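You operate a simulated robot arm through the tools that you are given. There is no shell and no other tool.

You are at the controls of a simulated robot arm. One attempt, no reset.

Task
Iron the red patch on to the jeans under the pressing cloth.
Fine: heat as the jeans' care mark says; afterwards iron on its rest plate, switch off, cloth back. Set down upright: iron.

It is judged by the outcome, as a careful person would: the job done as asked, and still so three seconds after it is handed in. It fails if anything else is knocked over, pushed out of place, dropped, spilled or broken. Flat cloth is picked up by pressing the open fingertips on it (5 to 10 N) and closing them slowly along it; thin cloth reads only 2 to 8 mm in the jaws.

Robot
A 7-joint arm with a two-finger parallel gripper, fixed in place. Base frame: the origin is at the foot of the arm, x ahead of it, y to its left, z up. Readings come in cm, degrees, newtons and seconds.
With the tool pointing down near the work surface it reaches from about 34 to 78 cm from the base axis. Its first joint turns from -166.0 to 166.0 degrees. Payload 3.91 kg.
Tool frame: the origin (TCP) lies between the finger pads and is the grasp point; the fingertips stand 3 cm ahead of it; z points along the fingers, y is the line along which they close. The gripper opens to 11 cm. The fingers are 2 cm wide and 1 cm thick; the gripper's body (4.8 by 11.2 cm) begins 5.5 cm behind the TCP.
Orientation is that of the tool frame in the base frame, as a unit quaternion [w, x, y, z]. With the fingers straight down and closing along the base's y, the tool's x points along the base's -x, its y along +y and its z along -z.

Tools
- The arm moves only by the tool apply_moves. Its argument "increments" is a list of rows, each a list of 3 entries, a list of its own where there are three numbers: the shift along the tool's x, y, z in cm, then the turn, a rotation vector about the tool's x, y, z in degrees, then the opening, from 0 (shut) to 1 (fully open). In form: [[[tx, ty, tz], [wx, wy, wz], hand], ...]. A call has 1 to 20 rows; each row shifts and turns the commanded pose from where the row before left it, along the tool's axes as they then stand. Each row takes 0.2 s and may step no farther than 5 cm and 8.6 degrees from the row before; otherwise, or with a gripper value out of range, the whole call is refused. Where a pose cannot be reached the arm comes as near as it can. A force on the tool above 40 N (or 10 N above the force at the start of the call, whichever is more), or a blocked arm, ends the call early, and 0.2 s more pass. Each finger travels about 15.3 cm/s and halts on what it meets, pressing with about 27 N; the grip force reading is that of the motor and also rises with nothing between the fingers. The clock runs only during rows and for 0.2 s after the last one: add rows that do not move to give the fingers time. The reply holds the time, the measured pose of the TCP, the force on the tool along the base axes, the opening and the grip force, in the units named above and with some noise, with the torque about the TCP (base axes, N m) and any sound that the robot's microphone picked up, and new pictures: "views" is both (left out), scene, wrist or none.
- Cameras (640 x 400 px; columns grow to the right, rows downward): "scene" is fixed at [21.77, 50.05, 158.44]; the picture's right is [-0.70, -0.71, 0.00], its down [-0.69, 0.68, -0.22] and it looks along [0.16, -0.16, -0.97] (base axes); focal length 214 px, centre (320, 200). "wrist" rides on the gripper at [7.7, 0.7, -11.4] in the tool frame; the picture's right is [-0.09, 1.00, 0.00], its down [-0.80, -0.07, -0.59] and it looks along [-0.59, -0.05, 0.80] (tool axes); focal length 270 px, centre (320, 200). There is no depth. A picture from a camera that has moved, and an enlarged one, comes with that camera's place and axes in the base frame and with its lens.
- move_column(by): slides the trunk up (or, below 0, down) by that many cm; the arm rides with it, the base frame stays. It gives what a move gives, with no picture.
- inspect(camera, box): a new picture of the part [left, top, right, bottom] of that camera's present view, enlarged. It takes no simulated time.
- close_job(): hands the job in; it is judged then, once.

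Places have to be worked out from the pictures, the camera data and where the tool is seen. Open the gripper and draw the arm clear of the work before you hand the job in, unless the task says otherwise.

The tools are called after "Emit:" by a JSON object that holds its "api" and its "payload". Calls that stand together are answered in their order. apply_moves: Moves the arm, as the interface text tells. Its arguments: {"type":"object","properties":{"increments":{"type":"array","items":{"type":"array"}},"views":{"type":"string","enum":["both","scene","wrist","none"]}},"required":["increments"]} The other tools are called the same way: move_column (by) slides the trunk up or down; inspect (camera, box) takes an enlarged picture of a part of a camera's view; close_job () hands the job in.

At the start:

```text
t: 0.0
position: [38.89, 23.08, 120.98]
ee_rot: [0.0, 0.0, 1.0, 0.0]
wrist_force: [0.1, 0.8, 0.7]
torque: [0.0, 0.01, 0.0]
grip_width: 11.01
grip_force: 0.0
trunk travel left (down, up): [-57.5, 3.5]
```

scene: 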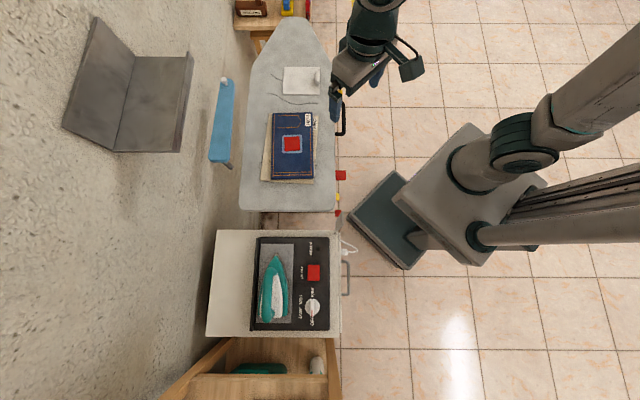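
wrist: 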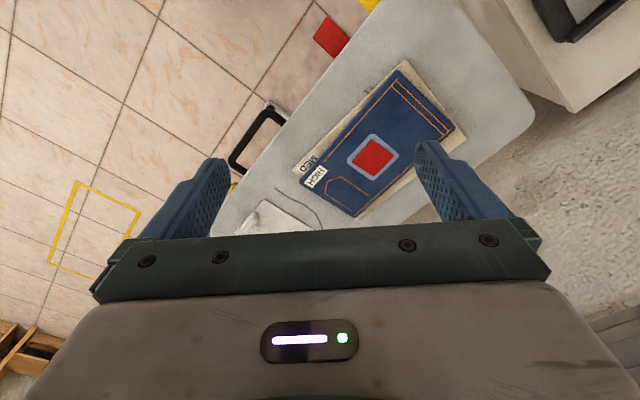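

I start by looking closely at the scene: the jeans' label, the control panel of the iron station, and the cloth. No motion yet.

Emit:
{"api": "inspect", "payload": {"camera": "scene", "box": [230, 90, 350, 165]}}

Emit:
{"api": "inspect", "payload": {"camera": "scene", "box": [200, 225, 360, 345]}}

Emit:
{"api": "inspect", "payload": {"camera": "scene", "box": [230, 10, 360, 100]}}

Emit:
{"api": "inspect", "payload": {"camera": "wrist", "box": [220, 50, 480, 240]}}

```text
5.33 times, centred on (290, 128) of scene
camera zoom: at [21.77, 50.05, 158.44], right [-0.7, -0.71, 0.0], down [-0.69, 0.68, -0.22], along [0.16, -0.16, -0.97], focal length 1144 px, centre (480, 587)
```

zoom: 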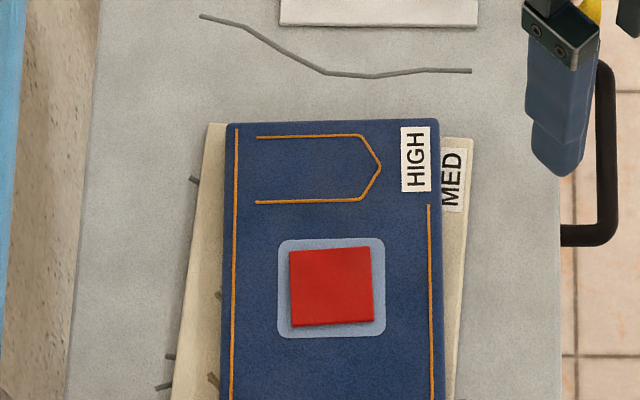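

```text
3.33 times, centred on (280, 285) of scene
camera zoom: at [21.77, 50.05, 158.44], right [-0.7, -0.71, 0.0], down [-0.69, 0.68, -0.22], along [0.16, -0.16, -0.97], focal length 715 px, centre (453, -83)
```

zoom: 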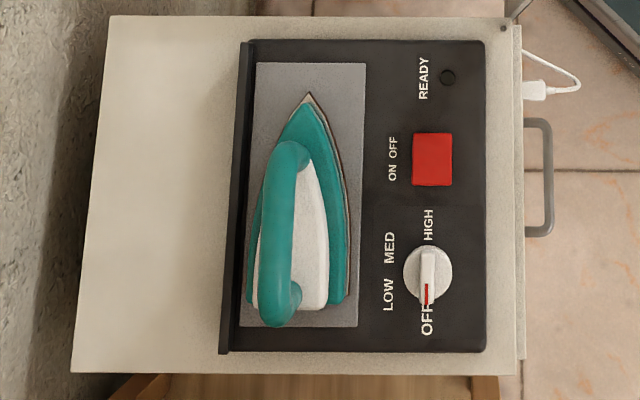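

```text
4.44 times, centred on (295, 55) of scene
camera zoom: at [21.77, 50.05, 158.44], right [-0.7, -0.71, 0.0], down [-0.69, 0.68, -0.22], along [0.16, -0.16, -0.97], focal length 953 px, centre (431, 844)
```

zoom: 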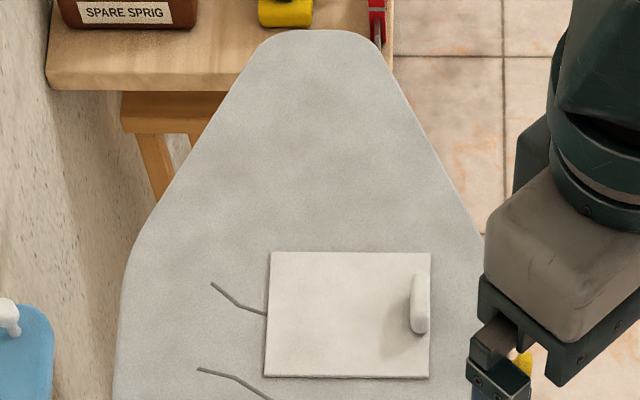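

```text
2.11 times, centred on (350, 145) of wrist
camera zoom: at [31.25, 23.67, 132.27], right [0.09, 1.0, 0.0], down [0.8, -0.07, 0.59], along [0.59, -0.05, -0.8], focal length 569 px, centre (257, 316)
```

zoom: 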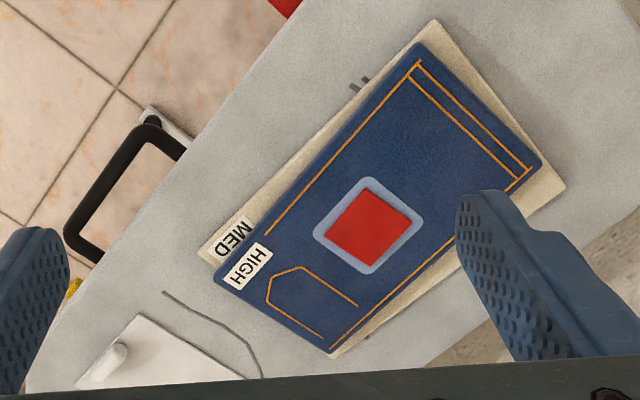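

The jeans' mark says HIGH (the MED tag belongs to the garment underneath); patch triangulates to about (55, 31, 88.7). I swing the hand, staying high, round toward the iron station to view it with the wrist camera.

Emit:
{"api": "apply_moves", "payload": {"increments": [[[0, 0, 0], [0, 0, -7.7], 0.5], [[0, 0, 0], [0, 0, -7.7], 0.5], [[0, 0, 0], [0, 0, -7.7], 0.5], [[0, 0, 0], [0, 0, -7.7], 0.5], [[0, 4.7, 0], [0, 0, -6], 0.5], [[0, 4.7, 0], [0, 0, -6], 0.5], [[0, 4.7, 0], [0, 0, -6], 0.5], [[0, 4.7, 0], [0, 0, -6], 0.5], [[0, 4.7, 0], [0, 0, -6], 0.5], [[0, 4.7, 0], [0, 0, -6], 0.5], [[0, 4.7, 0], [0, 0, -6], 0.5], [[0, 0, 0], [0, 0, 0], 0.5]]}}

```text
t: 2.6
position: [14.66, 44.2, 120.83]
ee_rot: [0.001, -0.593, 0.805, 0.0]
wrist_force: [-0.8, 0.4, 0.5]
torque: [-0.01, 0.03, 0.01]
grip_width: 5.5
grip_force: 0.0
trunk travel left (down, up): [-57.5, 3.5]
camera wrist: at [11.87, 37.04, 132.24], right [-0.93, 0.38, 0.0], down [0.3, 0.74, 0.59], along [0.22, 0.55, -0.8], focal length 270 px, centre (320, 200)
```

scene: 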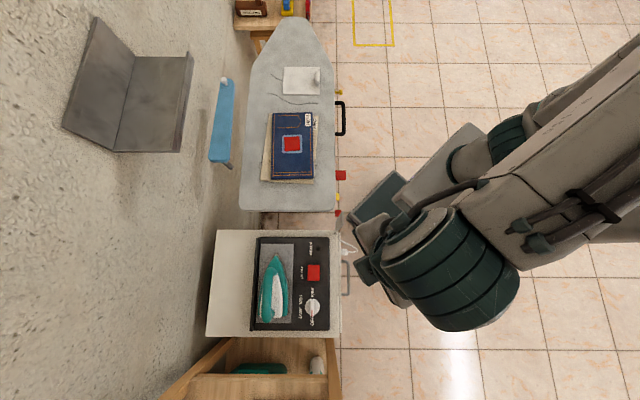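
wrist: 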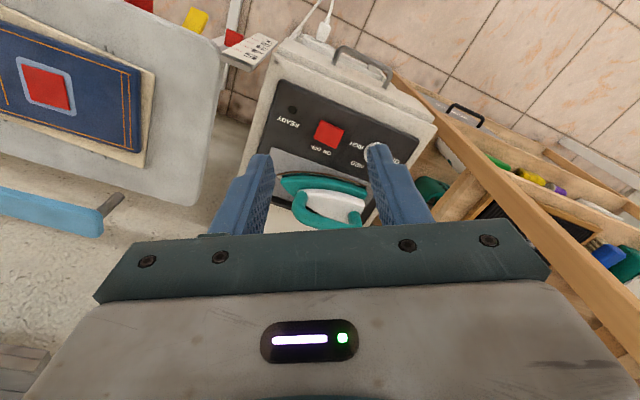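

The wrist picture is upside-down relative to the base view (picture up = toward robot). I zoom in on the station and on the small card by the board.

Emit:
{"api": "inspect", "payload": {"camera": "wrist", "box": [180, 0, 300, 75]}}

Emit:
{"api": "inspect", "payload": {"camera": "wrist", "box": [240, 70, 440, 240]}}

Emit:
{"api": "inspect", "payload": {"camera": "scene", "box": [310, 160, 360, 260]}}

Emit:
{"api": "inspect", "payload": {"camera": "scene", "box": [280, 60, 360, 110]}}

```text
5.33 times, centred on (240, 38) of wrist
camera zoom: at [11.87, 37.04, 132.24], right [-0.93, 0.38, 0.0], down [0.3, 0.74, 0.59], along [0.22, 0.55, -0.8], focal length 1442 px, centre (747, 1067)
```

zoom: 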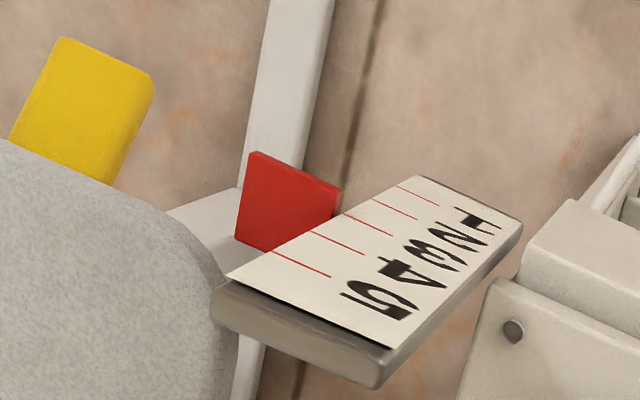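

```text
2.35 times, centred on (340, 155) of wrist
camera zoom: at [11.87, 37.04, 132.24], right [-0.93, 0.38, 0.0], down [0.3, 0.74, 0.59], along [0.22, 0.55, -0.8], focal length 636 px, centre (273, 306)
```

zoom: 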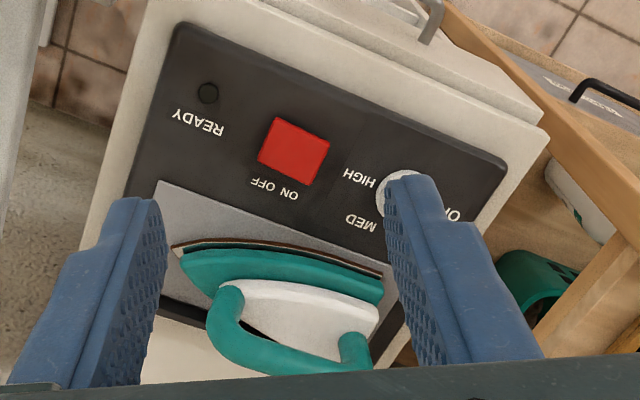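

```text
4.00 times, centred on (335, 210) of scene
camera zoom: at [21.77, 50.05, 158.44], right [-0.7, -0.71, 0.0], down [-0.69, 0.68, -0.22], along [0.16, -0.16, -0.97], focal length 858 px, centre (260, 160)
```

zoom: 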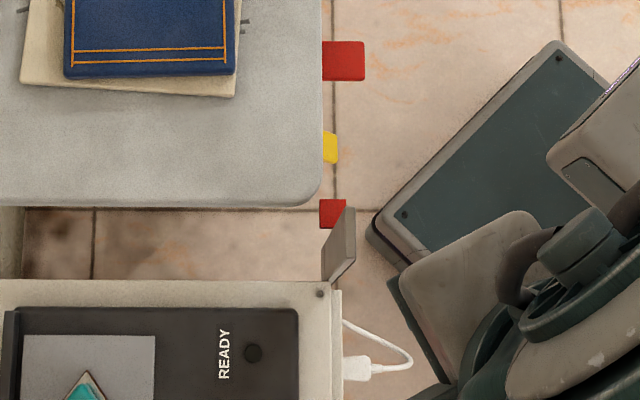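

```text
8.00 times, centred on (320, 85) of scene
camera zoom: at [21.77, 50.05, 158.44], right [-0.7, -0.71, 0.0], down [-0.69, 0.68, -0.22], along [0.16, -0.16, -0.97], focal length 1716 px, centre (320, 1120)
```

zoom: 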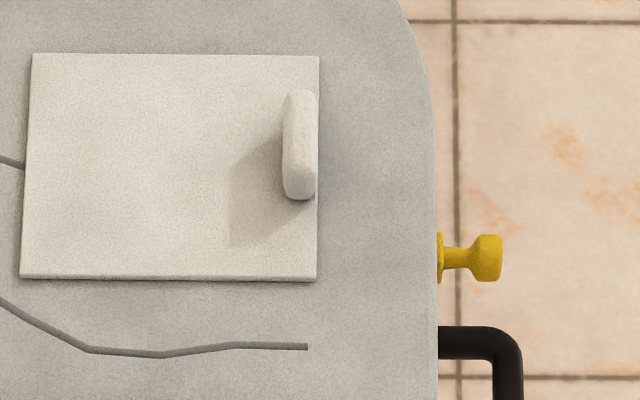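

The station panel is around z≈82–84 with dial near (10.6, 64.5) and red switch near (17.9, 56.5); a small 1–5 scale with red pointer sits at the board's corner (23.5, 38.8, 88). I lower the hand for a closer look.

Emit:
{"api": "apply_moves", "payload": {"increments": [[[0, 0, 4.5], [0, 0, 0], 1], [[0, 0, 4.5], [0, 0, 0], 1], [[0, 0, 4.5], [0, 0, 0], 1], [[0, 0, 4.5], [0, 0, 0], 1], [[0, 0, 0], [0, 0, 0], 1]], "views": "wrist"}}

```text
t: 3.8
position: [14.76, 44.25, 102.88]
ee_rot: [0.0, -0.593, 0.805, 0.001]
wrist_force: [-0.2, 0.9, 0.1]
torque: [0.01, 0.01, -0.01]
grip_width: 11.01
grip_force: 0.2
trunk travel left (down, up): [-57.5, 3.5]
camera wrist: at [11.88, 37.0, 114.25], right [-0.93, 0.38, 0.0], down [0.3, 0.74, 0.59], along [0.23, 0.55, -0.8], focal length 270 px, centre (320, 200)
```

wrist: 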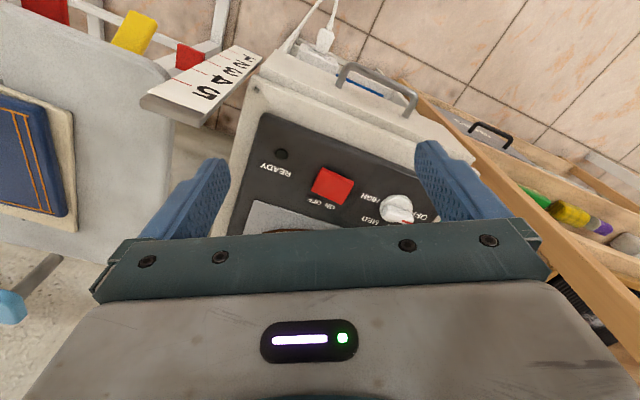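

Emit:
{"api": "inspect", "payload": {"camera": "wrist", "box": [210, 90, 470, 250]}}

Emit:
{"api": "inspect", "payload": {"camera": "wrist", "box": [100, 0, 300, 130]}}

```text
2.46 times, centred on (340, 170) of wrist
camera zoom: at [11.88, 37.0, 114.25], right [-0.93, 0.38, 0.0], down [0.3, 0.74, 0.59], along [0.23, 0.55, -0.8], focal length 665 px, centre (271, 274)
```

zoom: 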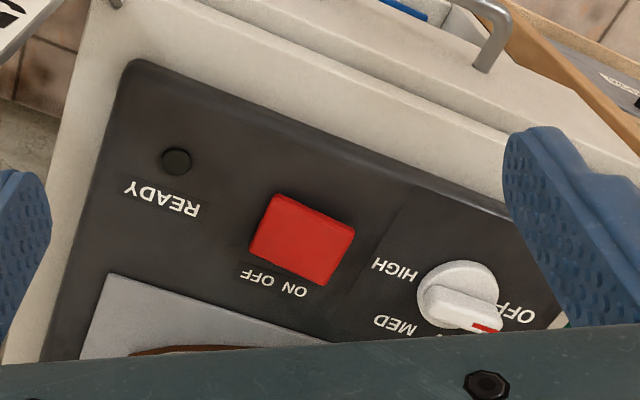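

```text
3.08 times, centred on (200, 65) of wrist
camera zoom: at [11.88, 37.0, 114.25], right [-0.93, 0.38, 0.0], down [0.3, 0.74, 0.59], along [0.23, 0.55, -0.8], focal length 832 px, centre (689, 615)
```

zoom: 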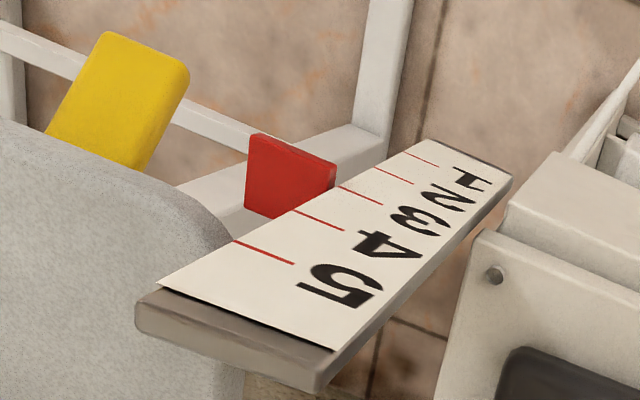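

The dial points to OFF, with LOW–MED–HIGH clockwise from there; I judge the knob at about (10.9, 64.0), top ~z 83.5. I move above it and turn the hand so the fingers straddle the knob's bar (bar axis along 135° yaw).

Emit:
{"api": "apply_moves", "payload": {"increments": [[[-3.55, 1.91, 0], [0, 0, 0], 0.5], [[-3.55, 1.91, 0], [0, 0, 0], 0.5], [[-3.55, 1.91, 0], [0, 0, 0], 0.5], [[-3.55, 1.91, 0], [0, 0, 0], 0.5], [[-3.55, 1.91, 0], [0, 0, 0], 0.5], [[0, 0, 0], [0, 0, -7.79], 0.5], [[0, 0, 0], [0, 0, -7.79], 0.5], [[0, 0, 0], [0, 0, -7.79], 0.5], [[0, 0, 0], [0, 0, -7.79], 0.5], [[0, 0, 0], [0, 0, -7.79], 0.5], [[0, 0, 0], [0, 0, -7.79], 0.5], [[0, 0, 0], [0, 0, -7.79], 0.5], [[0, 0, 0], [0, 0, -7.79], 0.5], [[0, 0, 0], [0, 0, 0], 0.5]]}}

```text
t: 6.8
position: [10.75, 64.03, 102.98]
ee_rot: [0.0, 0.925, -0.381, 0.0]
wrist_force: [-0.1, -0.6, -0.2]
torque: [-0.03, -0.01, 0.04]
grip_width: 5.51
grip_force: 0.1
trunk travel left (down, up): [-57.5, 3.5]
camera wrist: at [15.86, 58.11, 114.24], right [-0.76, -0.65, 0.0], down [-0.52, 0.61, 0.59], along [-0.38, 0.45, -0.8], focal length 270 px, centre (320, 200)
```

scene: 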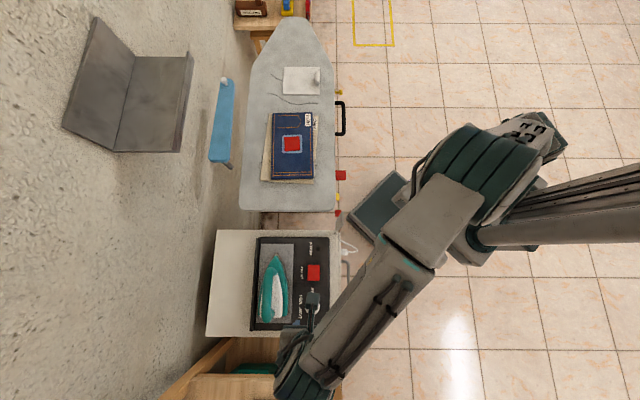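
wrist: 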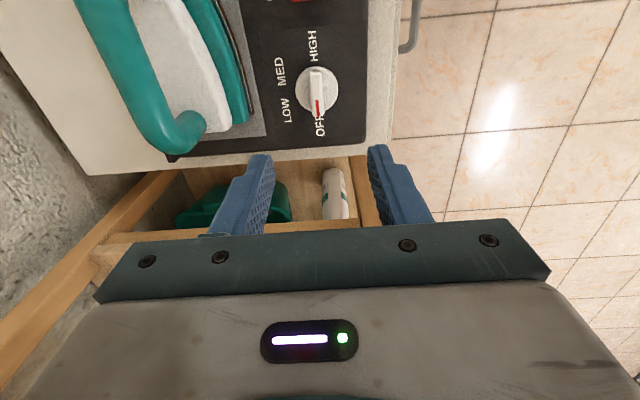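

The hand is above the knob, oriented right. I zoom in on the knob to refine its position and bar angle.

Emit:
{"api": "inspect", "payload": {"camera": "wrist", "box": [260, 40, 380, 150]}}

Emit:
{"api": "inspect", "payload": {"camera": "wrist", "box": [70, 0, 310, 160]}}

```text
3.64 times, centred on (320, 95) of wrist
camera zoom: at [15.86, 58.11, 114.24], right [-0.76, -0.65, 0.0], down [-0.52, 0.61, 0.59], along [-0.38, 0.45, -0.8], focal length 983 px, centre (320, 582)
```

zoom: 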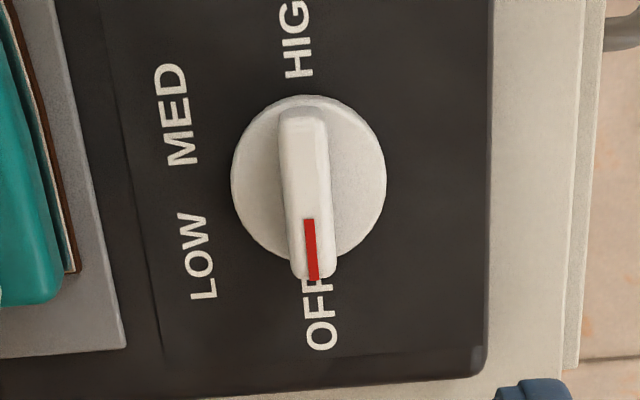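

```text
2.50 times, centred on (190, 80) of wrist
camera zoom: at [15.86, 58.11, 114.24], right [-0.76, -0.65, 0.0], down [-0.52, 0.61, 0.59], along [-0.38, 0.45, -0.8], focal length 676 px, centre (645, 500)
```

zoom: 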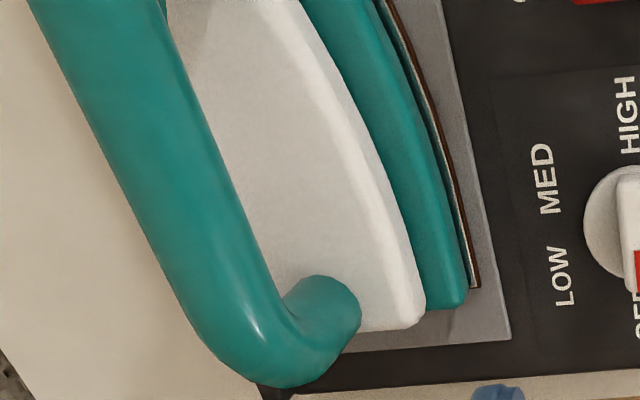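

Knob axis is about (11.1, 64.25), disc top ~83, bar top ~85, bar 1.4 cm wide. I descend so that the fingertips straddle the bar just above the disc, still open.

Emit:
{"api": "apply_moves", "payload": {"increments": [[[0, -0.35, 4], [0, 0, 0], 0.4], [[0, 0, 4], [0, 0, 0], 0.4], [[0, 0, 4], [0, 0, 0], 0.4], [[0, 0, 2], [0, 0, 0], 0.4], [[0, 0, 1], [0, 0, 0], 0.4], [[0, 0, 1], [0, 0, 0], 0.4], [[0, 0, 0], [0, 0, 0], 0.4]]}}

```text
t: 8.4
position: [11.08, 64.3, 86.91]
ee_rot: [-0.001, 0.924, -0.382, 0.001]
wrist_force: [0.2, -0.4, 0.1]
torque: [-0.01, 0.01, 0.02]
grip_width: 4.41
grip_force: 0.1
trunk travel left (down, up): [-57.5, 3.5]
camera wrist: at [16.03, 58.3, 98.2], right [-0.77, -0.64, 0.0], down [-0.52, 0.62, 0.59], along [-0.38, 0.45, -0.8], focal length 270 px, centre (320, 200)
```

scene: 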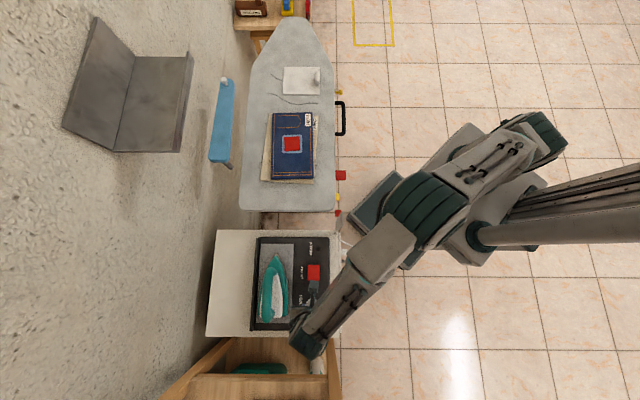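
wrist: 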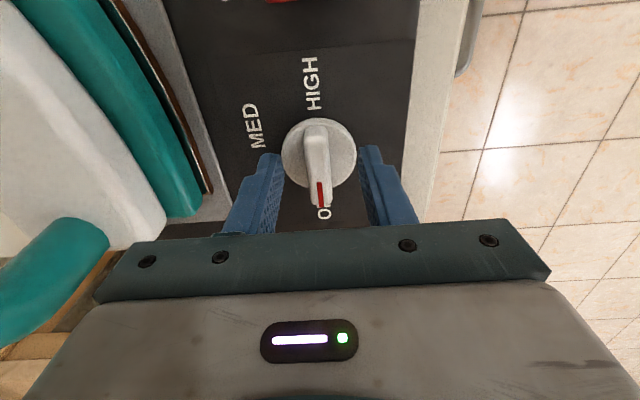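

Knob is centred between the fingers. I close on the bar now, without moving.

Emit:
{"api": "apply_moves", "payload": {"increments": [[[0, 0, 0.2], [0, 0, 0], 0.2], [[0, 0, 0], [0, 0, 0], 0.1], [[0, 0, 0], [0, 0, 0], 0.0], [[0, 0, 0], [0, 0, 0], 0.0]], "views": "wrist"}}

```text
t: 9.4
position: [11.03, 64.24, 86.65]
ee_rot: [0.0, 0.924, -0.382, 0.0]
wrist_force: [2.4, 5.0, 1.7]
torque: [0.14, -0.05, -0.11]
grip_width: 1.36
grip_force: 45.1
trunk travel left (down, up): [-57.5, 3.5]
camera wrist: at [16.11, 58.34, 98.05], right [-0.77, -0.64, 0.0], down [-0.52, 0.62, 0.59], along [-0.38, 0.46, -0.8], focal length 270 px, centre (320, 200)
```

wrist: 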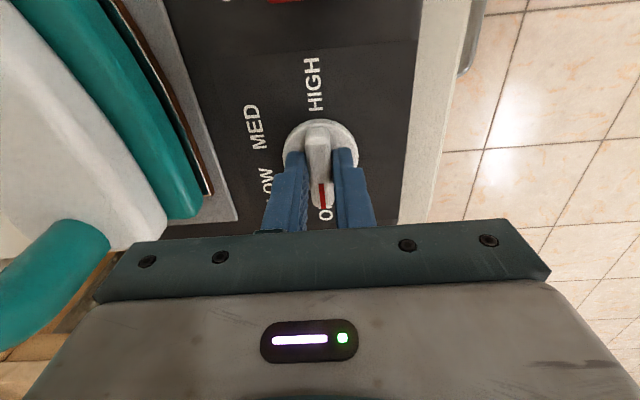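

Bar gripped (1.36 cm). I turn clockwise (from above) 60° first and check force and joint range.

Emit:
{"api": "apply_moves", "payload": {"increments": [[[0, 0, 0], [0, 0, 7.5], 0.0], [[0, 0, 0], [0, 0, 7.5], 0.0], [[0, 0, 0], [0, 0, 7.5], 0.0], [[0, 0, 0], [0, 0, 7.5], 0.0], [[0, 0, 0], [0, 0, 7.5], 0.0], [[0, 0, 0], [0, 0, 7.5], 0.0], [[0, 0, 0], [0, 0, 7.5], 0.0], [[0, 0, 0], [0, 0, 7.5], 0.0]]}}

```text
t: 11.2
position: [10.72, 64.25, 86.64]
ee_rot: [-0.001, -0.61, 0.793, 0.0]
wrist_force: [-12.8, -3.7, -1.0]
torque: [0.74, -0.14, 0.04]
grip_width: 1.37
grip_force: 45.3
trunk travel left (down, up): [-57.5, 3.5]
camera wrist: at [8.19, 56.93, 98.07], right [-0.94, 0.34, 0.0], down [0.27, 0.76, 0.59], along [0.2, 0.56, -0.8], focal length 270 px, centre (320, 200)
```

scene: 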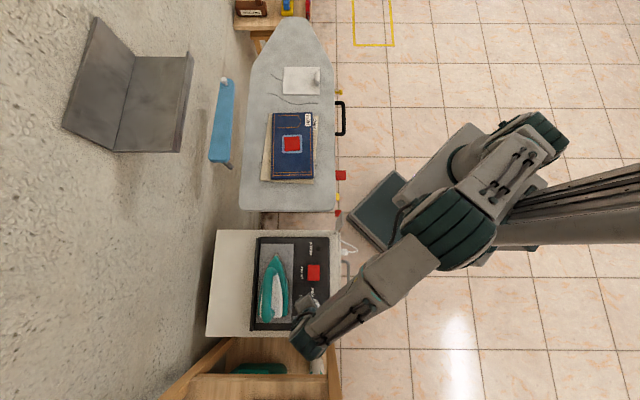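
wrist: 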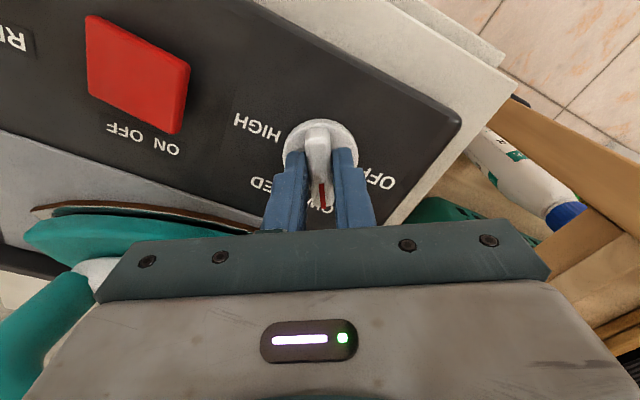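

The knob turns with the hand; a side force of 13 N in –x shows the axis is ~0.3 cm nearer –x than commanded. I correct that and turn a further 60°.

Emit:
{"api": "apply_moves", "payload": {"increments": [[[0.08, 0.29, 0], [0, 0, 0], 0.0], [[0, 0, 0], [0, 0, 7.5], 0.0], [[0, 0, 0], [0, 0, 7.5], 0.0], [[0, 0, 0], [0, 0, 7.5], 0.0], [[0, 0, 0], [0, 0, 7.5], 0.0], [[0, 0, 0], [0, 0, 7.5], 0.0], [[0, 0, 0], [0, 0, 7.5], 0.0], [[0, 0, 0], [0, 0, 7.5], 0.0], [[0, 0, 0], [0, 0, 7.5], 0.0]]}}

```text
t: 13.2
position: [10.45, 64.51, 86.7]
ee_rot: [0.0, -0.131, 0.991, 0.001]
wrist_force: [-16.7, 11.3, 0.9]
torque: [0.26, 0.19, 0.06]
grip_width: 1.39
grip_force: 44.5
trunk travel left (down, up): [-57.5, 3.5]
camera wrist: at [2.96, 63.05, 98.06], right [-0.17, 0.98, 0.0], down [0.79, 0.14, 0.59], along [0.59, 0.1, -0.8], focal length 270 px, centre (320, 200)
```

scene: 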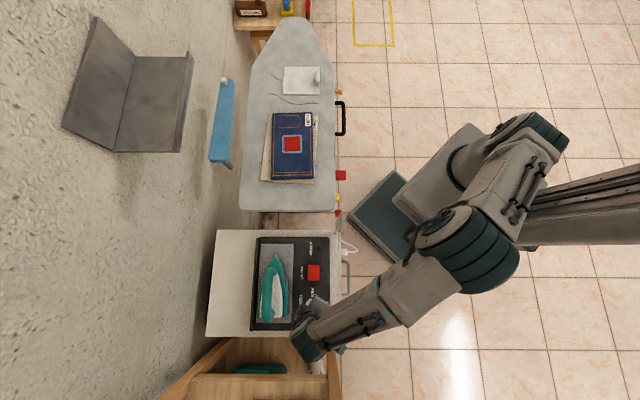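
wrist: 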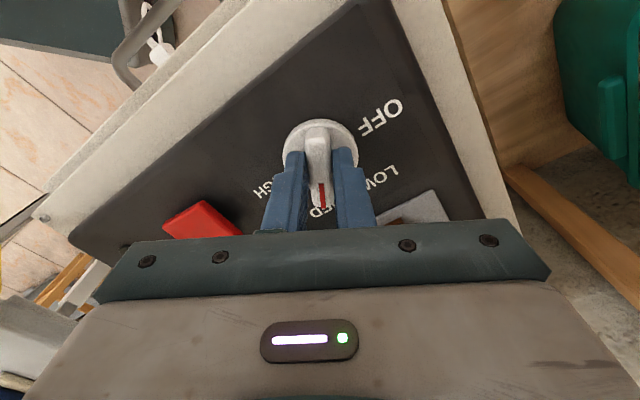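

The side force fits a grip point 0.35 cm short of the knob axis along the bar (axis ≈ (10.8, 64.55)). I relieve it, then turn the last 60° following the small circle.

Emit:
{"api": "apply_moves", "payload": {"increments": [[[0.26, 0.38, 0], [0, 0, 0], 0.0], [[0, 0.046, 0], [0, 0, 7.5], 0.0], [[0, 0.046, 0], [0, 0, 7.5], 0.0], [[0, 0.046, 0], [0, 0, 7.5], 0.0], [[0, 0.046, 0], [0, 0, 7.5], 0.0], [[0, 0.046, 0], [0, 0, 7.5], 0.0], [[0, 0.046, 0], [0, 0, 7.5], 0.0], [[0, 0.046, 0], [0, 0, 7.5], 0.0], [[0, 0.046, 0], [0, 0, 7.5], 0.0], [[0, 0, 0], [0, 0, 0], 0.0]]}}

```text
t: 15.4
position: [10.63, 64.74, 86.82]
ee_rot: [0.001, 0.383, 0.924, 0.0]
wrist_force: [7.3, -12.7, -1.0]
torque: [-0.78, -0.72, 0.0]
grip_width: 1.36
grip_force: 45.1
trunk travel left (down, up): [-57.5, 3.5]
camera wrist: at [5.68, 70.7, 98.05], right [0.77, 0.64, 0.0], down [0.52, -0.62, 0.6], along [0.38, -0.46, -0.8], focal length 270 px, centre (320, 200)
```

scene: 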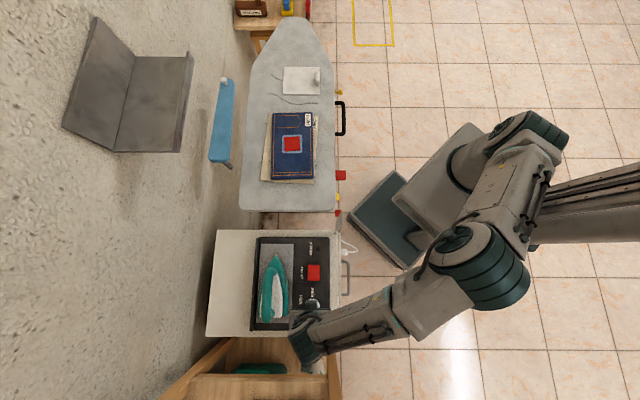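
wrist: 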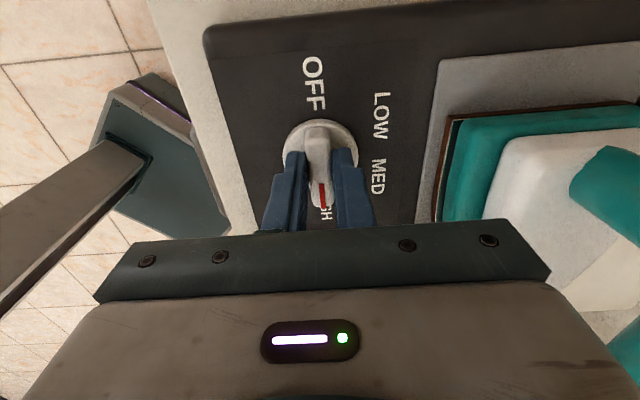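

The pointer is at HIGH. I open the fingers and lift off, then view the dial.

Emit:
{"api": "apply_moves", "payload": {"increments": [[[0, 0, 0], [0, 0, 0], 0.2], [[0, 0, 0], [0, 0, 0], 0.4], [[0, 0, -2], [0, 0, 0], 0.4], [[0, 0, -4], [0, 0, 0], 0.4], [[0, 0, -4], [0, 0, 0], 0.4], [[0, 0, -4], [0, 0, 0], 0.4], [[0, 0, 0], [0, 0, 0], 0.4]], "views": "wrist"}}

Emit:
{"api": "inspect", "payload": {"camera": "wrist", "box": [240, 0, 440, 160]}}

```text
t: 17.0
position: [10.55, 64.94, 100.81]
ee_rot: [0.0, 0.382, 0.924, -0.001]
wrist_force: [0.5, -0.5, 0.1]
torque: [-0.01, -0.01, -0.02]
grip_width: 4.42
grip_force: 0.0
trunk travel left (down, up): [-57.5, 3.5]
camera wrist: at [5.57, 70.76, 112.11], right [0.77, 0.64, 0.0], down [0.52, -0.61, 0.6], along [0.38, -0.46, -0.8], focal length 270 px, centre (320, 200)
```

wrist: 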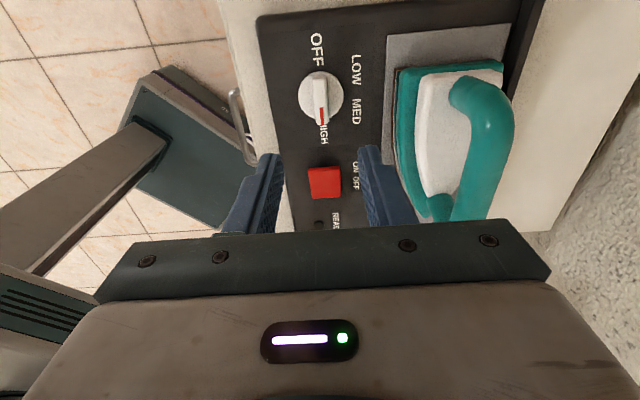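

```text
2.50 times, centred on (340, 80) of wrist
camera zoom: at [5.57, 70.76, 112.11], right [0.77, 0.64, 0.0], down [0.52, -0.61, 0.6], along [0.38, -0.46, -0.8], focal length 676 px, centre (270, 500)
```

zoom: 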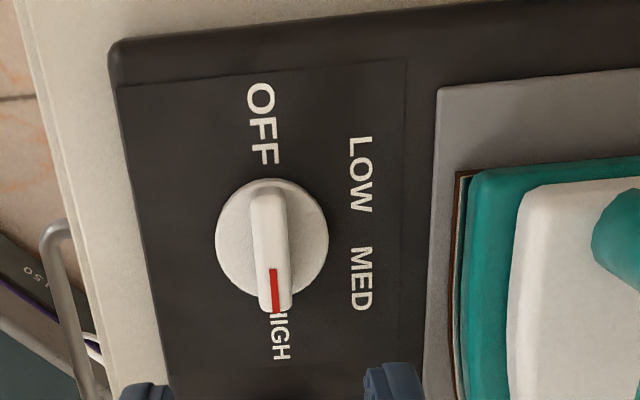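

Dial points to HIGH. Now I look at the rocker switch shape.

Emit:
{"api": "inspect", "payload": {"camera": "wrist", "box": [290, 150, 370, 230]}}

Emit:
{"api": "inspect", "payload": {"camera": "scene", "box": [290, 240, 340, 300]}}

```text
5.00 times, centred on (330, 190) of wrist
camera zoom: at [5.57, 70.76, 112.11], right [0.77, 0.64, 0.0], down [0.52, -0.61, 0.6], along [0.38, -0.46, -0.8], focal length 1351 px, centre (270, 250)
```

zoom: 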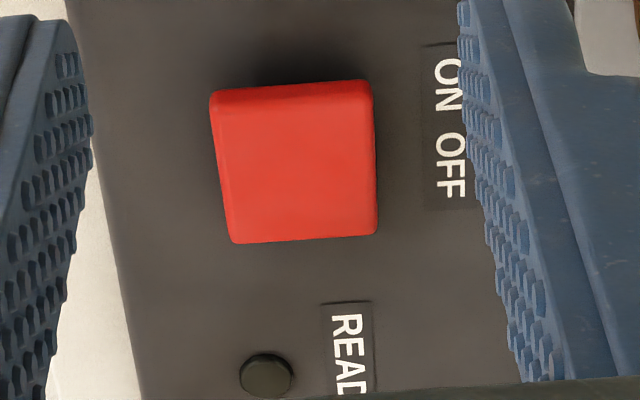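

```text
6.67 times, centred on (315, 270) of scene
camera zoom: at [21.77, 50.05, 158.44], right [-0.7, -0.71, 0.0], down [-0.69, 0.68, -0.22], along [0.16, -0.16, -0.97], focal length 1430 px, centre (353, -267)
```

zoom: 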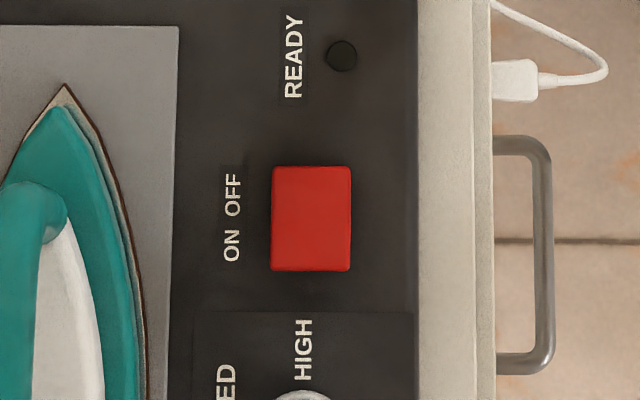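

The ON side (toward the dial) looks raised, i.e. the switch is off. I close the fingers and position above the ON half, about (17.0, 57.7), then descend to just above it.

Emit:
{"api": "apply_moves", "payload": {"increments": [[[-3.2, -0.2, 0], [0, 0, 0], 0.1], [[-3.2, -0.2, 0], [0, 0, 0], 0.0], [[-3.2, -0.2, 0], [0, 0, 0], 0.0], [[0, 0, 4], [0, 0, 0], 0.0], [[0, 0, 4], [0, 0, 0], 0.0], [[0, 0, 4], [0, 0, 0], 0.0], [[0, 0, 0], [0, 0, 0], 0.0]]}}

```text
t: 18.6
position: [16.79, 57.79, 88.75]
ee_rot: [0.0, 0.382, 0.924, 0.0]
wrist_force: [0.4, 0.1, -0.4]
torque: [0.01, 0.03, -0.01]
grip_width: 0.0
grip_force: 27.1
trunk travel left (down, up): [-57.5, 3.5]
camera wrist: at [11.92, 63.65, 100.05], right [0.77, 0.64, 0.0], down [0.52, -0.62, 0.59], along [0.38, -0.45, -0.8], focal length 270 px, centre (320, 200)
```

scene: 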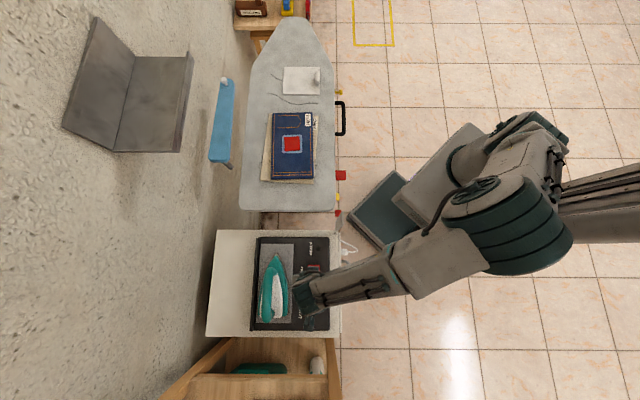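
wrist: 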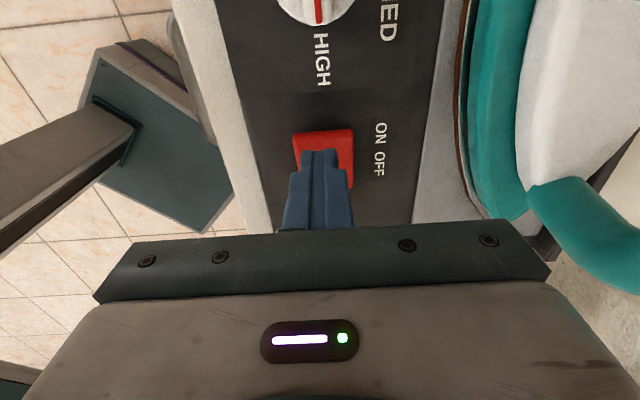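

Tips would land near the ON edge; I shift 0.3 cm toward the centre and press down gently in small steps.

Emit:
{"api": "apply_moves", "payload": {"increments": [[[-0.3, 0.1, 0.8], [0, 0, 0], 0.0], [[0, 0, 0.6], [0, 0, 0], 0.0], [[0, 0, 0.4], [0, 0, 0], 0.0], [[0, 0, 0.3], [0, 0, 0], 0.0], [[0, 0, 0.3], [0, 0, 0], 0.0], [[0, 0, 0.2], [0, 0, 0], 0.0]], "views": "wrist"}}

```text
t: 20.2
position: [16.91, 57.86, 86.66]
ee_rot: [-0.001, 0.381, 0.924, 0.005]
wrist_force: [-3.9, -1.2, 14.8]
torque: [-0.21, 0.0, 0.05]
grip_width: 0.0
grip_force: 26.8
trunk travel left (down, up): [-57.5, 3.5]
stopped in row 6: the force on the tool passed its limit at 42 N (the readings are from after the stop); the commanded pose is now the measured one
camera wrist: at [12.13, 63.59, 98.03], right [0.76, 0.64, 0.01], down [0.52, -0.62, 0.59], along [0.38, -0.45, -0.81], focal length 270 px, centre (320, 200)
```

wrist: 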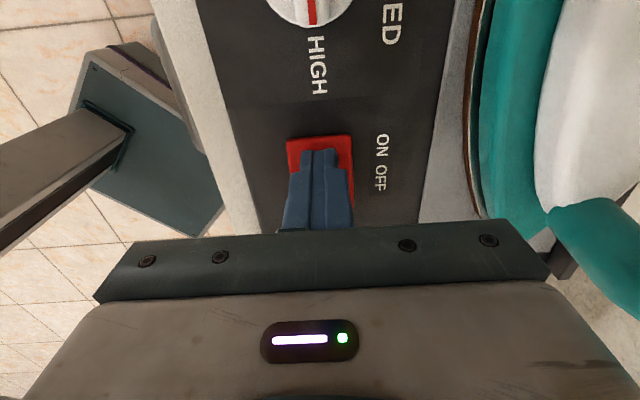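

It stopped at 42 N with the tips at z≈83.7. I lift a bit and check the switch and lamp.

Emit:
{"api": "apply_moves", "payload": {"increments": [[[0, 0, -2], [0, 0, 0], 0.0], [[0, 0, -4], [0, 0, 0], 0.0], [[4.5, 0, -4], [0, 0, 0], 0.0], [[0, 0, 0], [0, 0, 0], 0.0]], "views": "wrist"}}

Emit:
{"api": "inspect", "payload": {"camera": "wrist", "box": [260, 100, 400, 240]}}

Emit:
{"api": "inspect", "payload": {"camera": "scene", "box": [290, 240, 340, 300]}}

```text
refused: row 3 steps farther than a row can; nothing moved
```

```text
2.86 times, centred on (330, 170) of wrist
camera zoom: at [12.13, 63.59, 98.03], right [0.76, 0.64, 0.01], down [0.52, -0.62, 0.59], along [0.38, -0.45, -0.81], focal length 772 px, centre (291, 286)
```

zoom: 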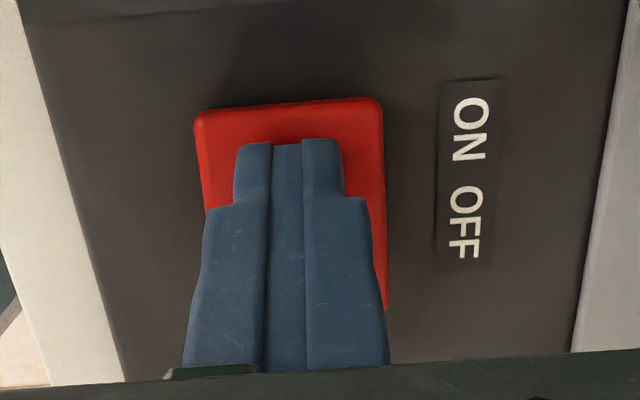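

```text
6.67 times, centred on (315, 270) of scene
camera zoom: at [21.77, 50.05, 158.44], right [-0.7, -0.71, 0.0], down [-0.69, 0.68, -0.22], along [0.16, -0.16, -0.97], focal length 1430 px, centre (353, -267)
```

zoom: 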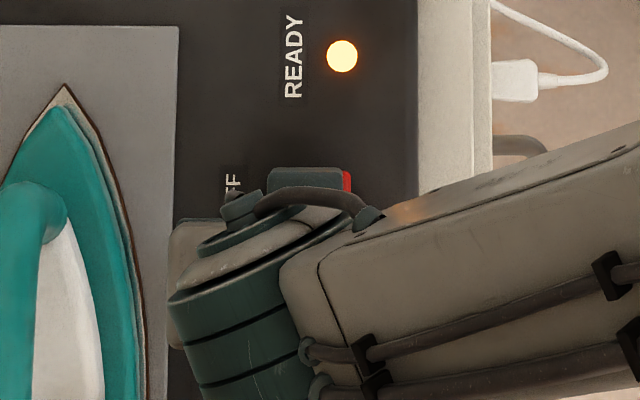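

The lamp is lit amber, so the switch is on. I lift off the switch.

Emit:
{"api": "apply_moves", "payload": {"increments": [[[0, 0, -2], [0, 0, 0], 0.0], [[0, 0, -4], [0, 0, 0], 0.0], [[0, 0, -4.5], [0, 0, 0], 0.0], [[4.5, 0, 0], [0, 0, 0], 0.0], [[0, 0, 0], [0, 0, 0], 0.0]], "views": "wrist"}}

Emit:
{"api": "inspect", "payload": {"camera": "wrist", "box": [260, 60, 400, 240]}}

Emit:
{"api": "inspect", "payload": {"camera": "scene", "box": [290, 240, 340, 300]}}

```text
t: 21.4
position: [13.9, 61.07, 97.03]
ee_rot: [-0.001, 0.382, 0.924, 0.004]
wrist_force: [0.2, 0.1, 0.6]
torque: [-0.02, 0.0, 0.03]
grip_width: 0.0
grip_force: 26.9
trunk travel left (down, up): [-57.5, 3.5]
camera wrist: at [8.99, 66.72, 108.38], right [0.77, 0.64, 0.01], down [0.52, -0.62, 0.59], along [0.38, -0.45, -0.81], focal length 270 px, centre (320, 200)
```

wrist: 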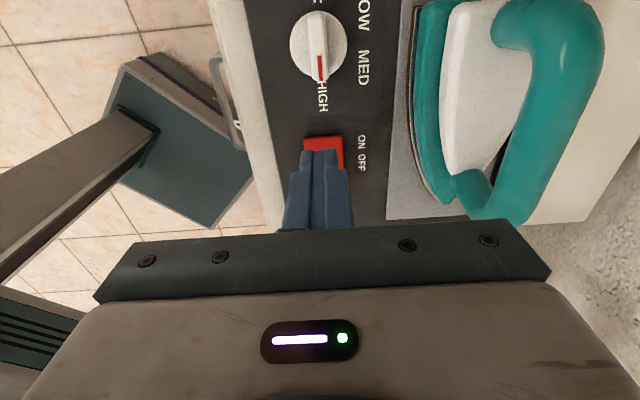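

```text
2.22 times, centred on (330, 150) of wrist
camera zoom: at [8.99, 66.72, 108.38], right [0.77, 0.64, 0.01], down [0.52, -0.62, 0.59], along [0.38, -0.45, -0.81], focal length 601 px, centre (298, 311)
```

zoom: 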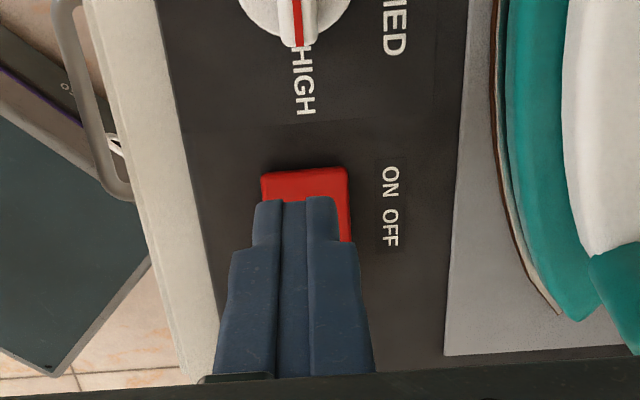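

```text
6.67 times, centred on (315, 270) of scene
camera zoom: at [21.77, 50.05, 158.44], right [-0.7, -0.71, 0.0], down [-0.69, 0.68, -0.22], along [0.16, -0.16, -0.97], focal length 1430 px, centre (353, -267)
```

zoom: 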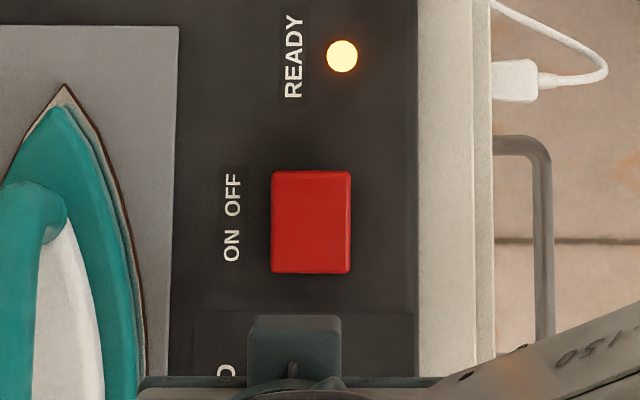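

Lamp steady amber; the iron heats while I fetch the cloth. I raise the hand and travel along the board axis to just short of the cloth's raised tab (about (69, 4.7)) to view it.

Emit:
{"api": "apply_moves", "payload": {"increments": [[[0, 0, -4], [0, 0, 0], 0.3], [[0, 0, -4], [0, 0, 0], 0.5], [[-4.4, 0, 0], [0, 0, 0], 0.5], [[-4.4, 0, 0], [0, 0, 0], 0.5], [[-4.4, 0, 0], [0, 0, 0], 0.5], [[-4.4, 0, 0], [0, 0, 0], 0.5], [[-4.4, 0, 0], [0, 0, 0], 0.5], [[-4.4, 0, 0], [0, 0, 0], 0.5], [[-4.4, 0, 0], [0, 0, 0], 0.5], [[-4.4, 0, 0], [0, 0, 0], 0.5], [[-4.4, 0, 0], [0, 0, 0], 0.5], [[-4.4, 0, 0], [0, 0, 0], 0.5], [[-4.4, 0, 0], [0, 0, 0], 0.5], [[-4.4, 0, 0], [0, 0, 0], 0.5], [[-4.4, 0, 0], [0, 0, 0], 0.5], [[-4.4, -0.9, 0], [0, 0, 0], 0.5], [[0, 0, 0], [0, 0, 0], 0.5]]}}

```text
t: 25.0
position: [56.89, 16.86, 104.6]
ee_rot: [-0.002, 0.38, 0.925, 0.003]
wrist_force: [-0.2, -0.8, 0.2]
torque: [-0.02, 0.03, 0.0]
grip_width: 5.49
grip_force: 0.0
trunk travel left (down, up): [-57.5, 3.5]
camera wrist: at [52.04, 22.59, 116.03], right [0.76, 0.64, 0.01], down [0.52, -0.62, 0.59], along [0.38, -0.45, -0.81], focal length 270 px, centre (320, 200)
```

scene: 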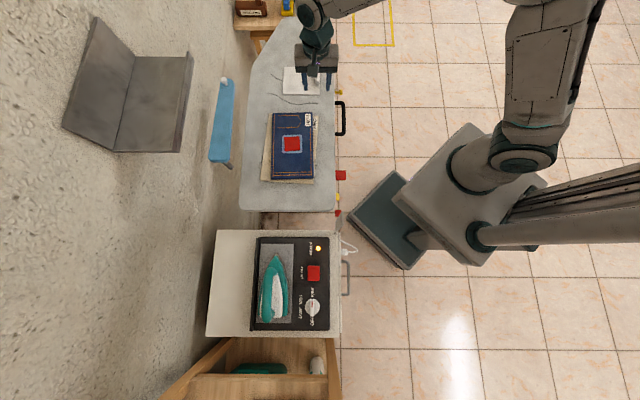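
wrist: 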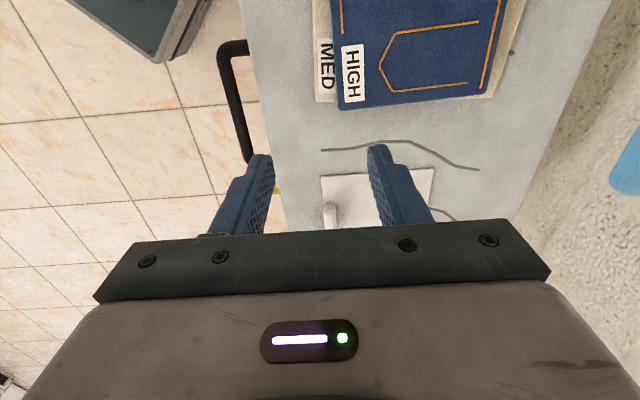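

The cloth is visible ahead, partly hidden by the hand. I move on to above the tab to view it directly.

Emit:
{"api": "apply_moves", "payload": {"increments": [[[-4.2, 0, 0], [0, 0, 0], 0.5], [[-4.2, 0, 0], [0, 0, 0], 0.5], [[-4.2, 0, 0], [0, 0, 0], 0.5], [[-4.2, 0, 0], [0, 0, 0], 0.5], [[0, 0, 0], [0, 0, 0], 0.5]]}}

Emit:
{"api": "inspect", "payload": {"camera": "wrist", "box": [220, 20, 480, 200]}}

```text
t: 26.2
position: [68.86, 5.0, 104.73]
ee_rot: [-0.002, 0.381, 0.924, 0.004]
wrist_force: [0.8, 0.2, 0.6]
torque: [-0.01, -0.01, 0.01]
grip_width: 5.5
grip_force: 0.0
trunk travel left (down, up): [-57.5, 3.5]
camera wrist: at [63.96, 10.77, 116.03], right [0.76, 0.65, 0.01], down [0.52, -0.62, 0.59], along [0.38, -0.45, -0.81], focal length 270 px, centre (320, 200)
```

scene: 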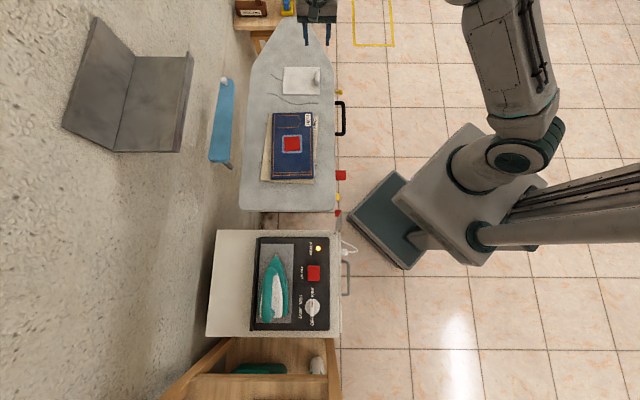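
wrist: 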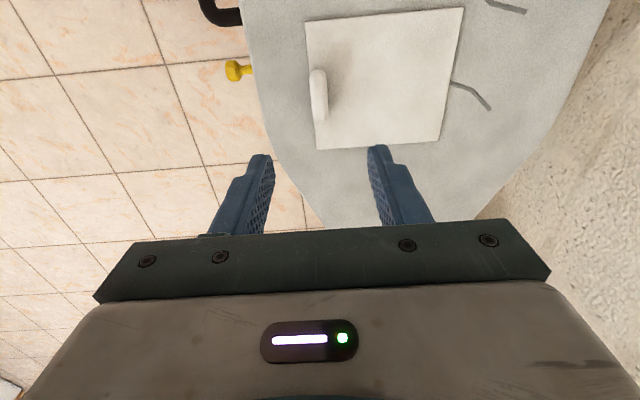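

```text
2.22 times, centred on (350, 110) of wrist
camera zoom: at [63.96, 10.77, 116.03], right [0.76, 0.65, 0.01], down [0.52, -0.62, 0.59], along [0.38, -0.45, -0.81], focal length 601 px, centre (253, 400)
```

zoom: 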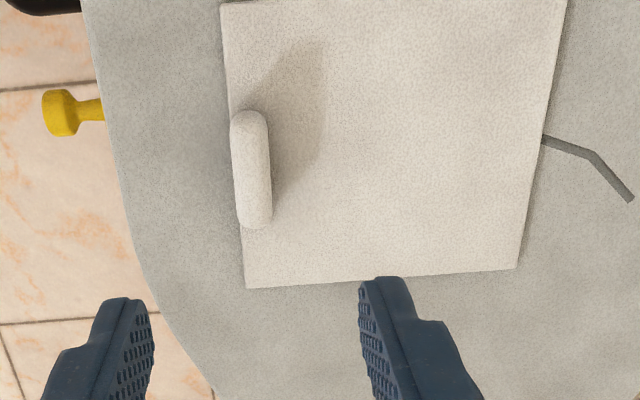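

The tab (a raised grip, ~1.8 cm thick, ~5 cm long) is at about (68.9, 4.95, 87.5), right under the TCP. I descend with open fingers to tip height ~88.7 and check.

Emit:
{"api": "apply_moves", "payload": {"increments": [[[0, 0, 4], [0, 0, 0], 0.45], [[0, 0, 4], [0, 0, 0], 0.45], [[0, 0, 3], [0, 0, 0], 0.45], [[0, 0, 2], [0, 0, 0], 0.45], [[0, 0, 0], [0, 0, 0], 0.45]], "views": "wrist"}}

Emit:
{"api": "inspect", "payload": {"camera": "wrist", "box": [220, 80, 440, 240]}}

```text
t: 27.4
position: [68.73, 5.1, 91.6]
ee_rot: [-0.001, 0.381, 0.925, 0.003]
wrist_force: [-0.8, -0.2, 0.0]
torque: [0.01, 0.03, 0.0]
grip_width: 4.97
grip_force: 0.0
trunk travel left (down, up): [-57.5, 3.5]
camera wrist: at [63.95, 10.82, 102.97], right [0.76, 0.64, 0.01], down [0.52, -0.62, 0.59], along [0.38, -0.45, -0.81], focal length 270 px, centre (320, 200)
```

wrist: 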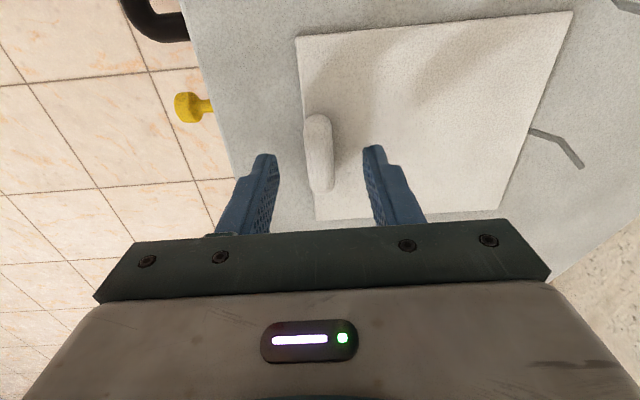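

```text
2.50 times, centred on (330, 160) of wrist
camera zoom: at [63.95, 10.82, 102.97], right [0.76, 0.64, 0.01], down [0.52, -0.62, 0.59], along [0.38, -0.45, -0.81], focal length 676 px, centre (295, 300)
```

zoom: 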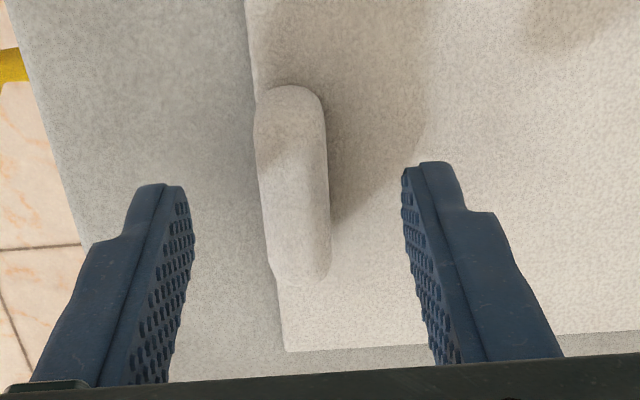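

Tab is nicely between the fingertips. I lower 1.4 cm in small steps and check the contact force.

Emit:
{"api": "apply_moves", "payload": {"increments": [[[0, 0, 0.6], [0, 0, 0], 0.45], [[0, 0, 0.4], [0, 0, 0], 0.45], [[0, 0, 0.4], [0, 0, 0], 0.45], [[0, 0, 0], [0, 0, 0], 0.45]], "views": "wrist"}}

```text
t: 28.4
position: [68.98, 5.08, 90.13]
ee_rot: [-0.001, 0.381, 0.925, 0.005]
wrist_force: [0.5, 0.2, -0.6]
torque: [0.0, -0.02, -0.02]
grip_width: 4.94
grip_force: 0.0
trunk travel left (down, up): [-57.5, 3.5]
camera wrist: at [64.0, 10.83, 101.56], right [0.76, 0.64, 0.01], down [0.52, -0.62, 0.59], along [0.38, -0.45, -0.81], focal length 270 px, centre (320, 200)
```

wrist: 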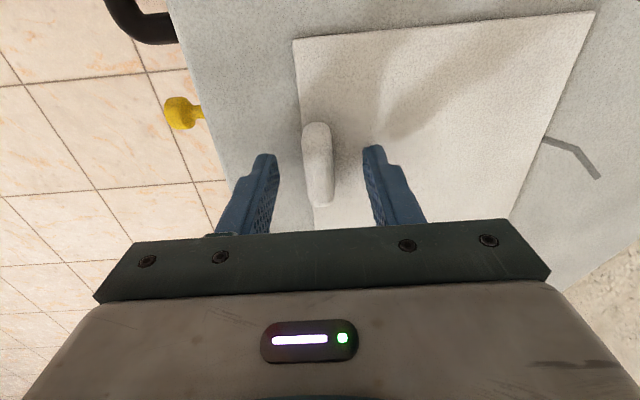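

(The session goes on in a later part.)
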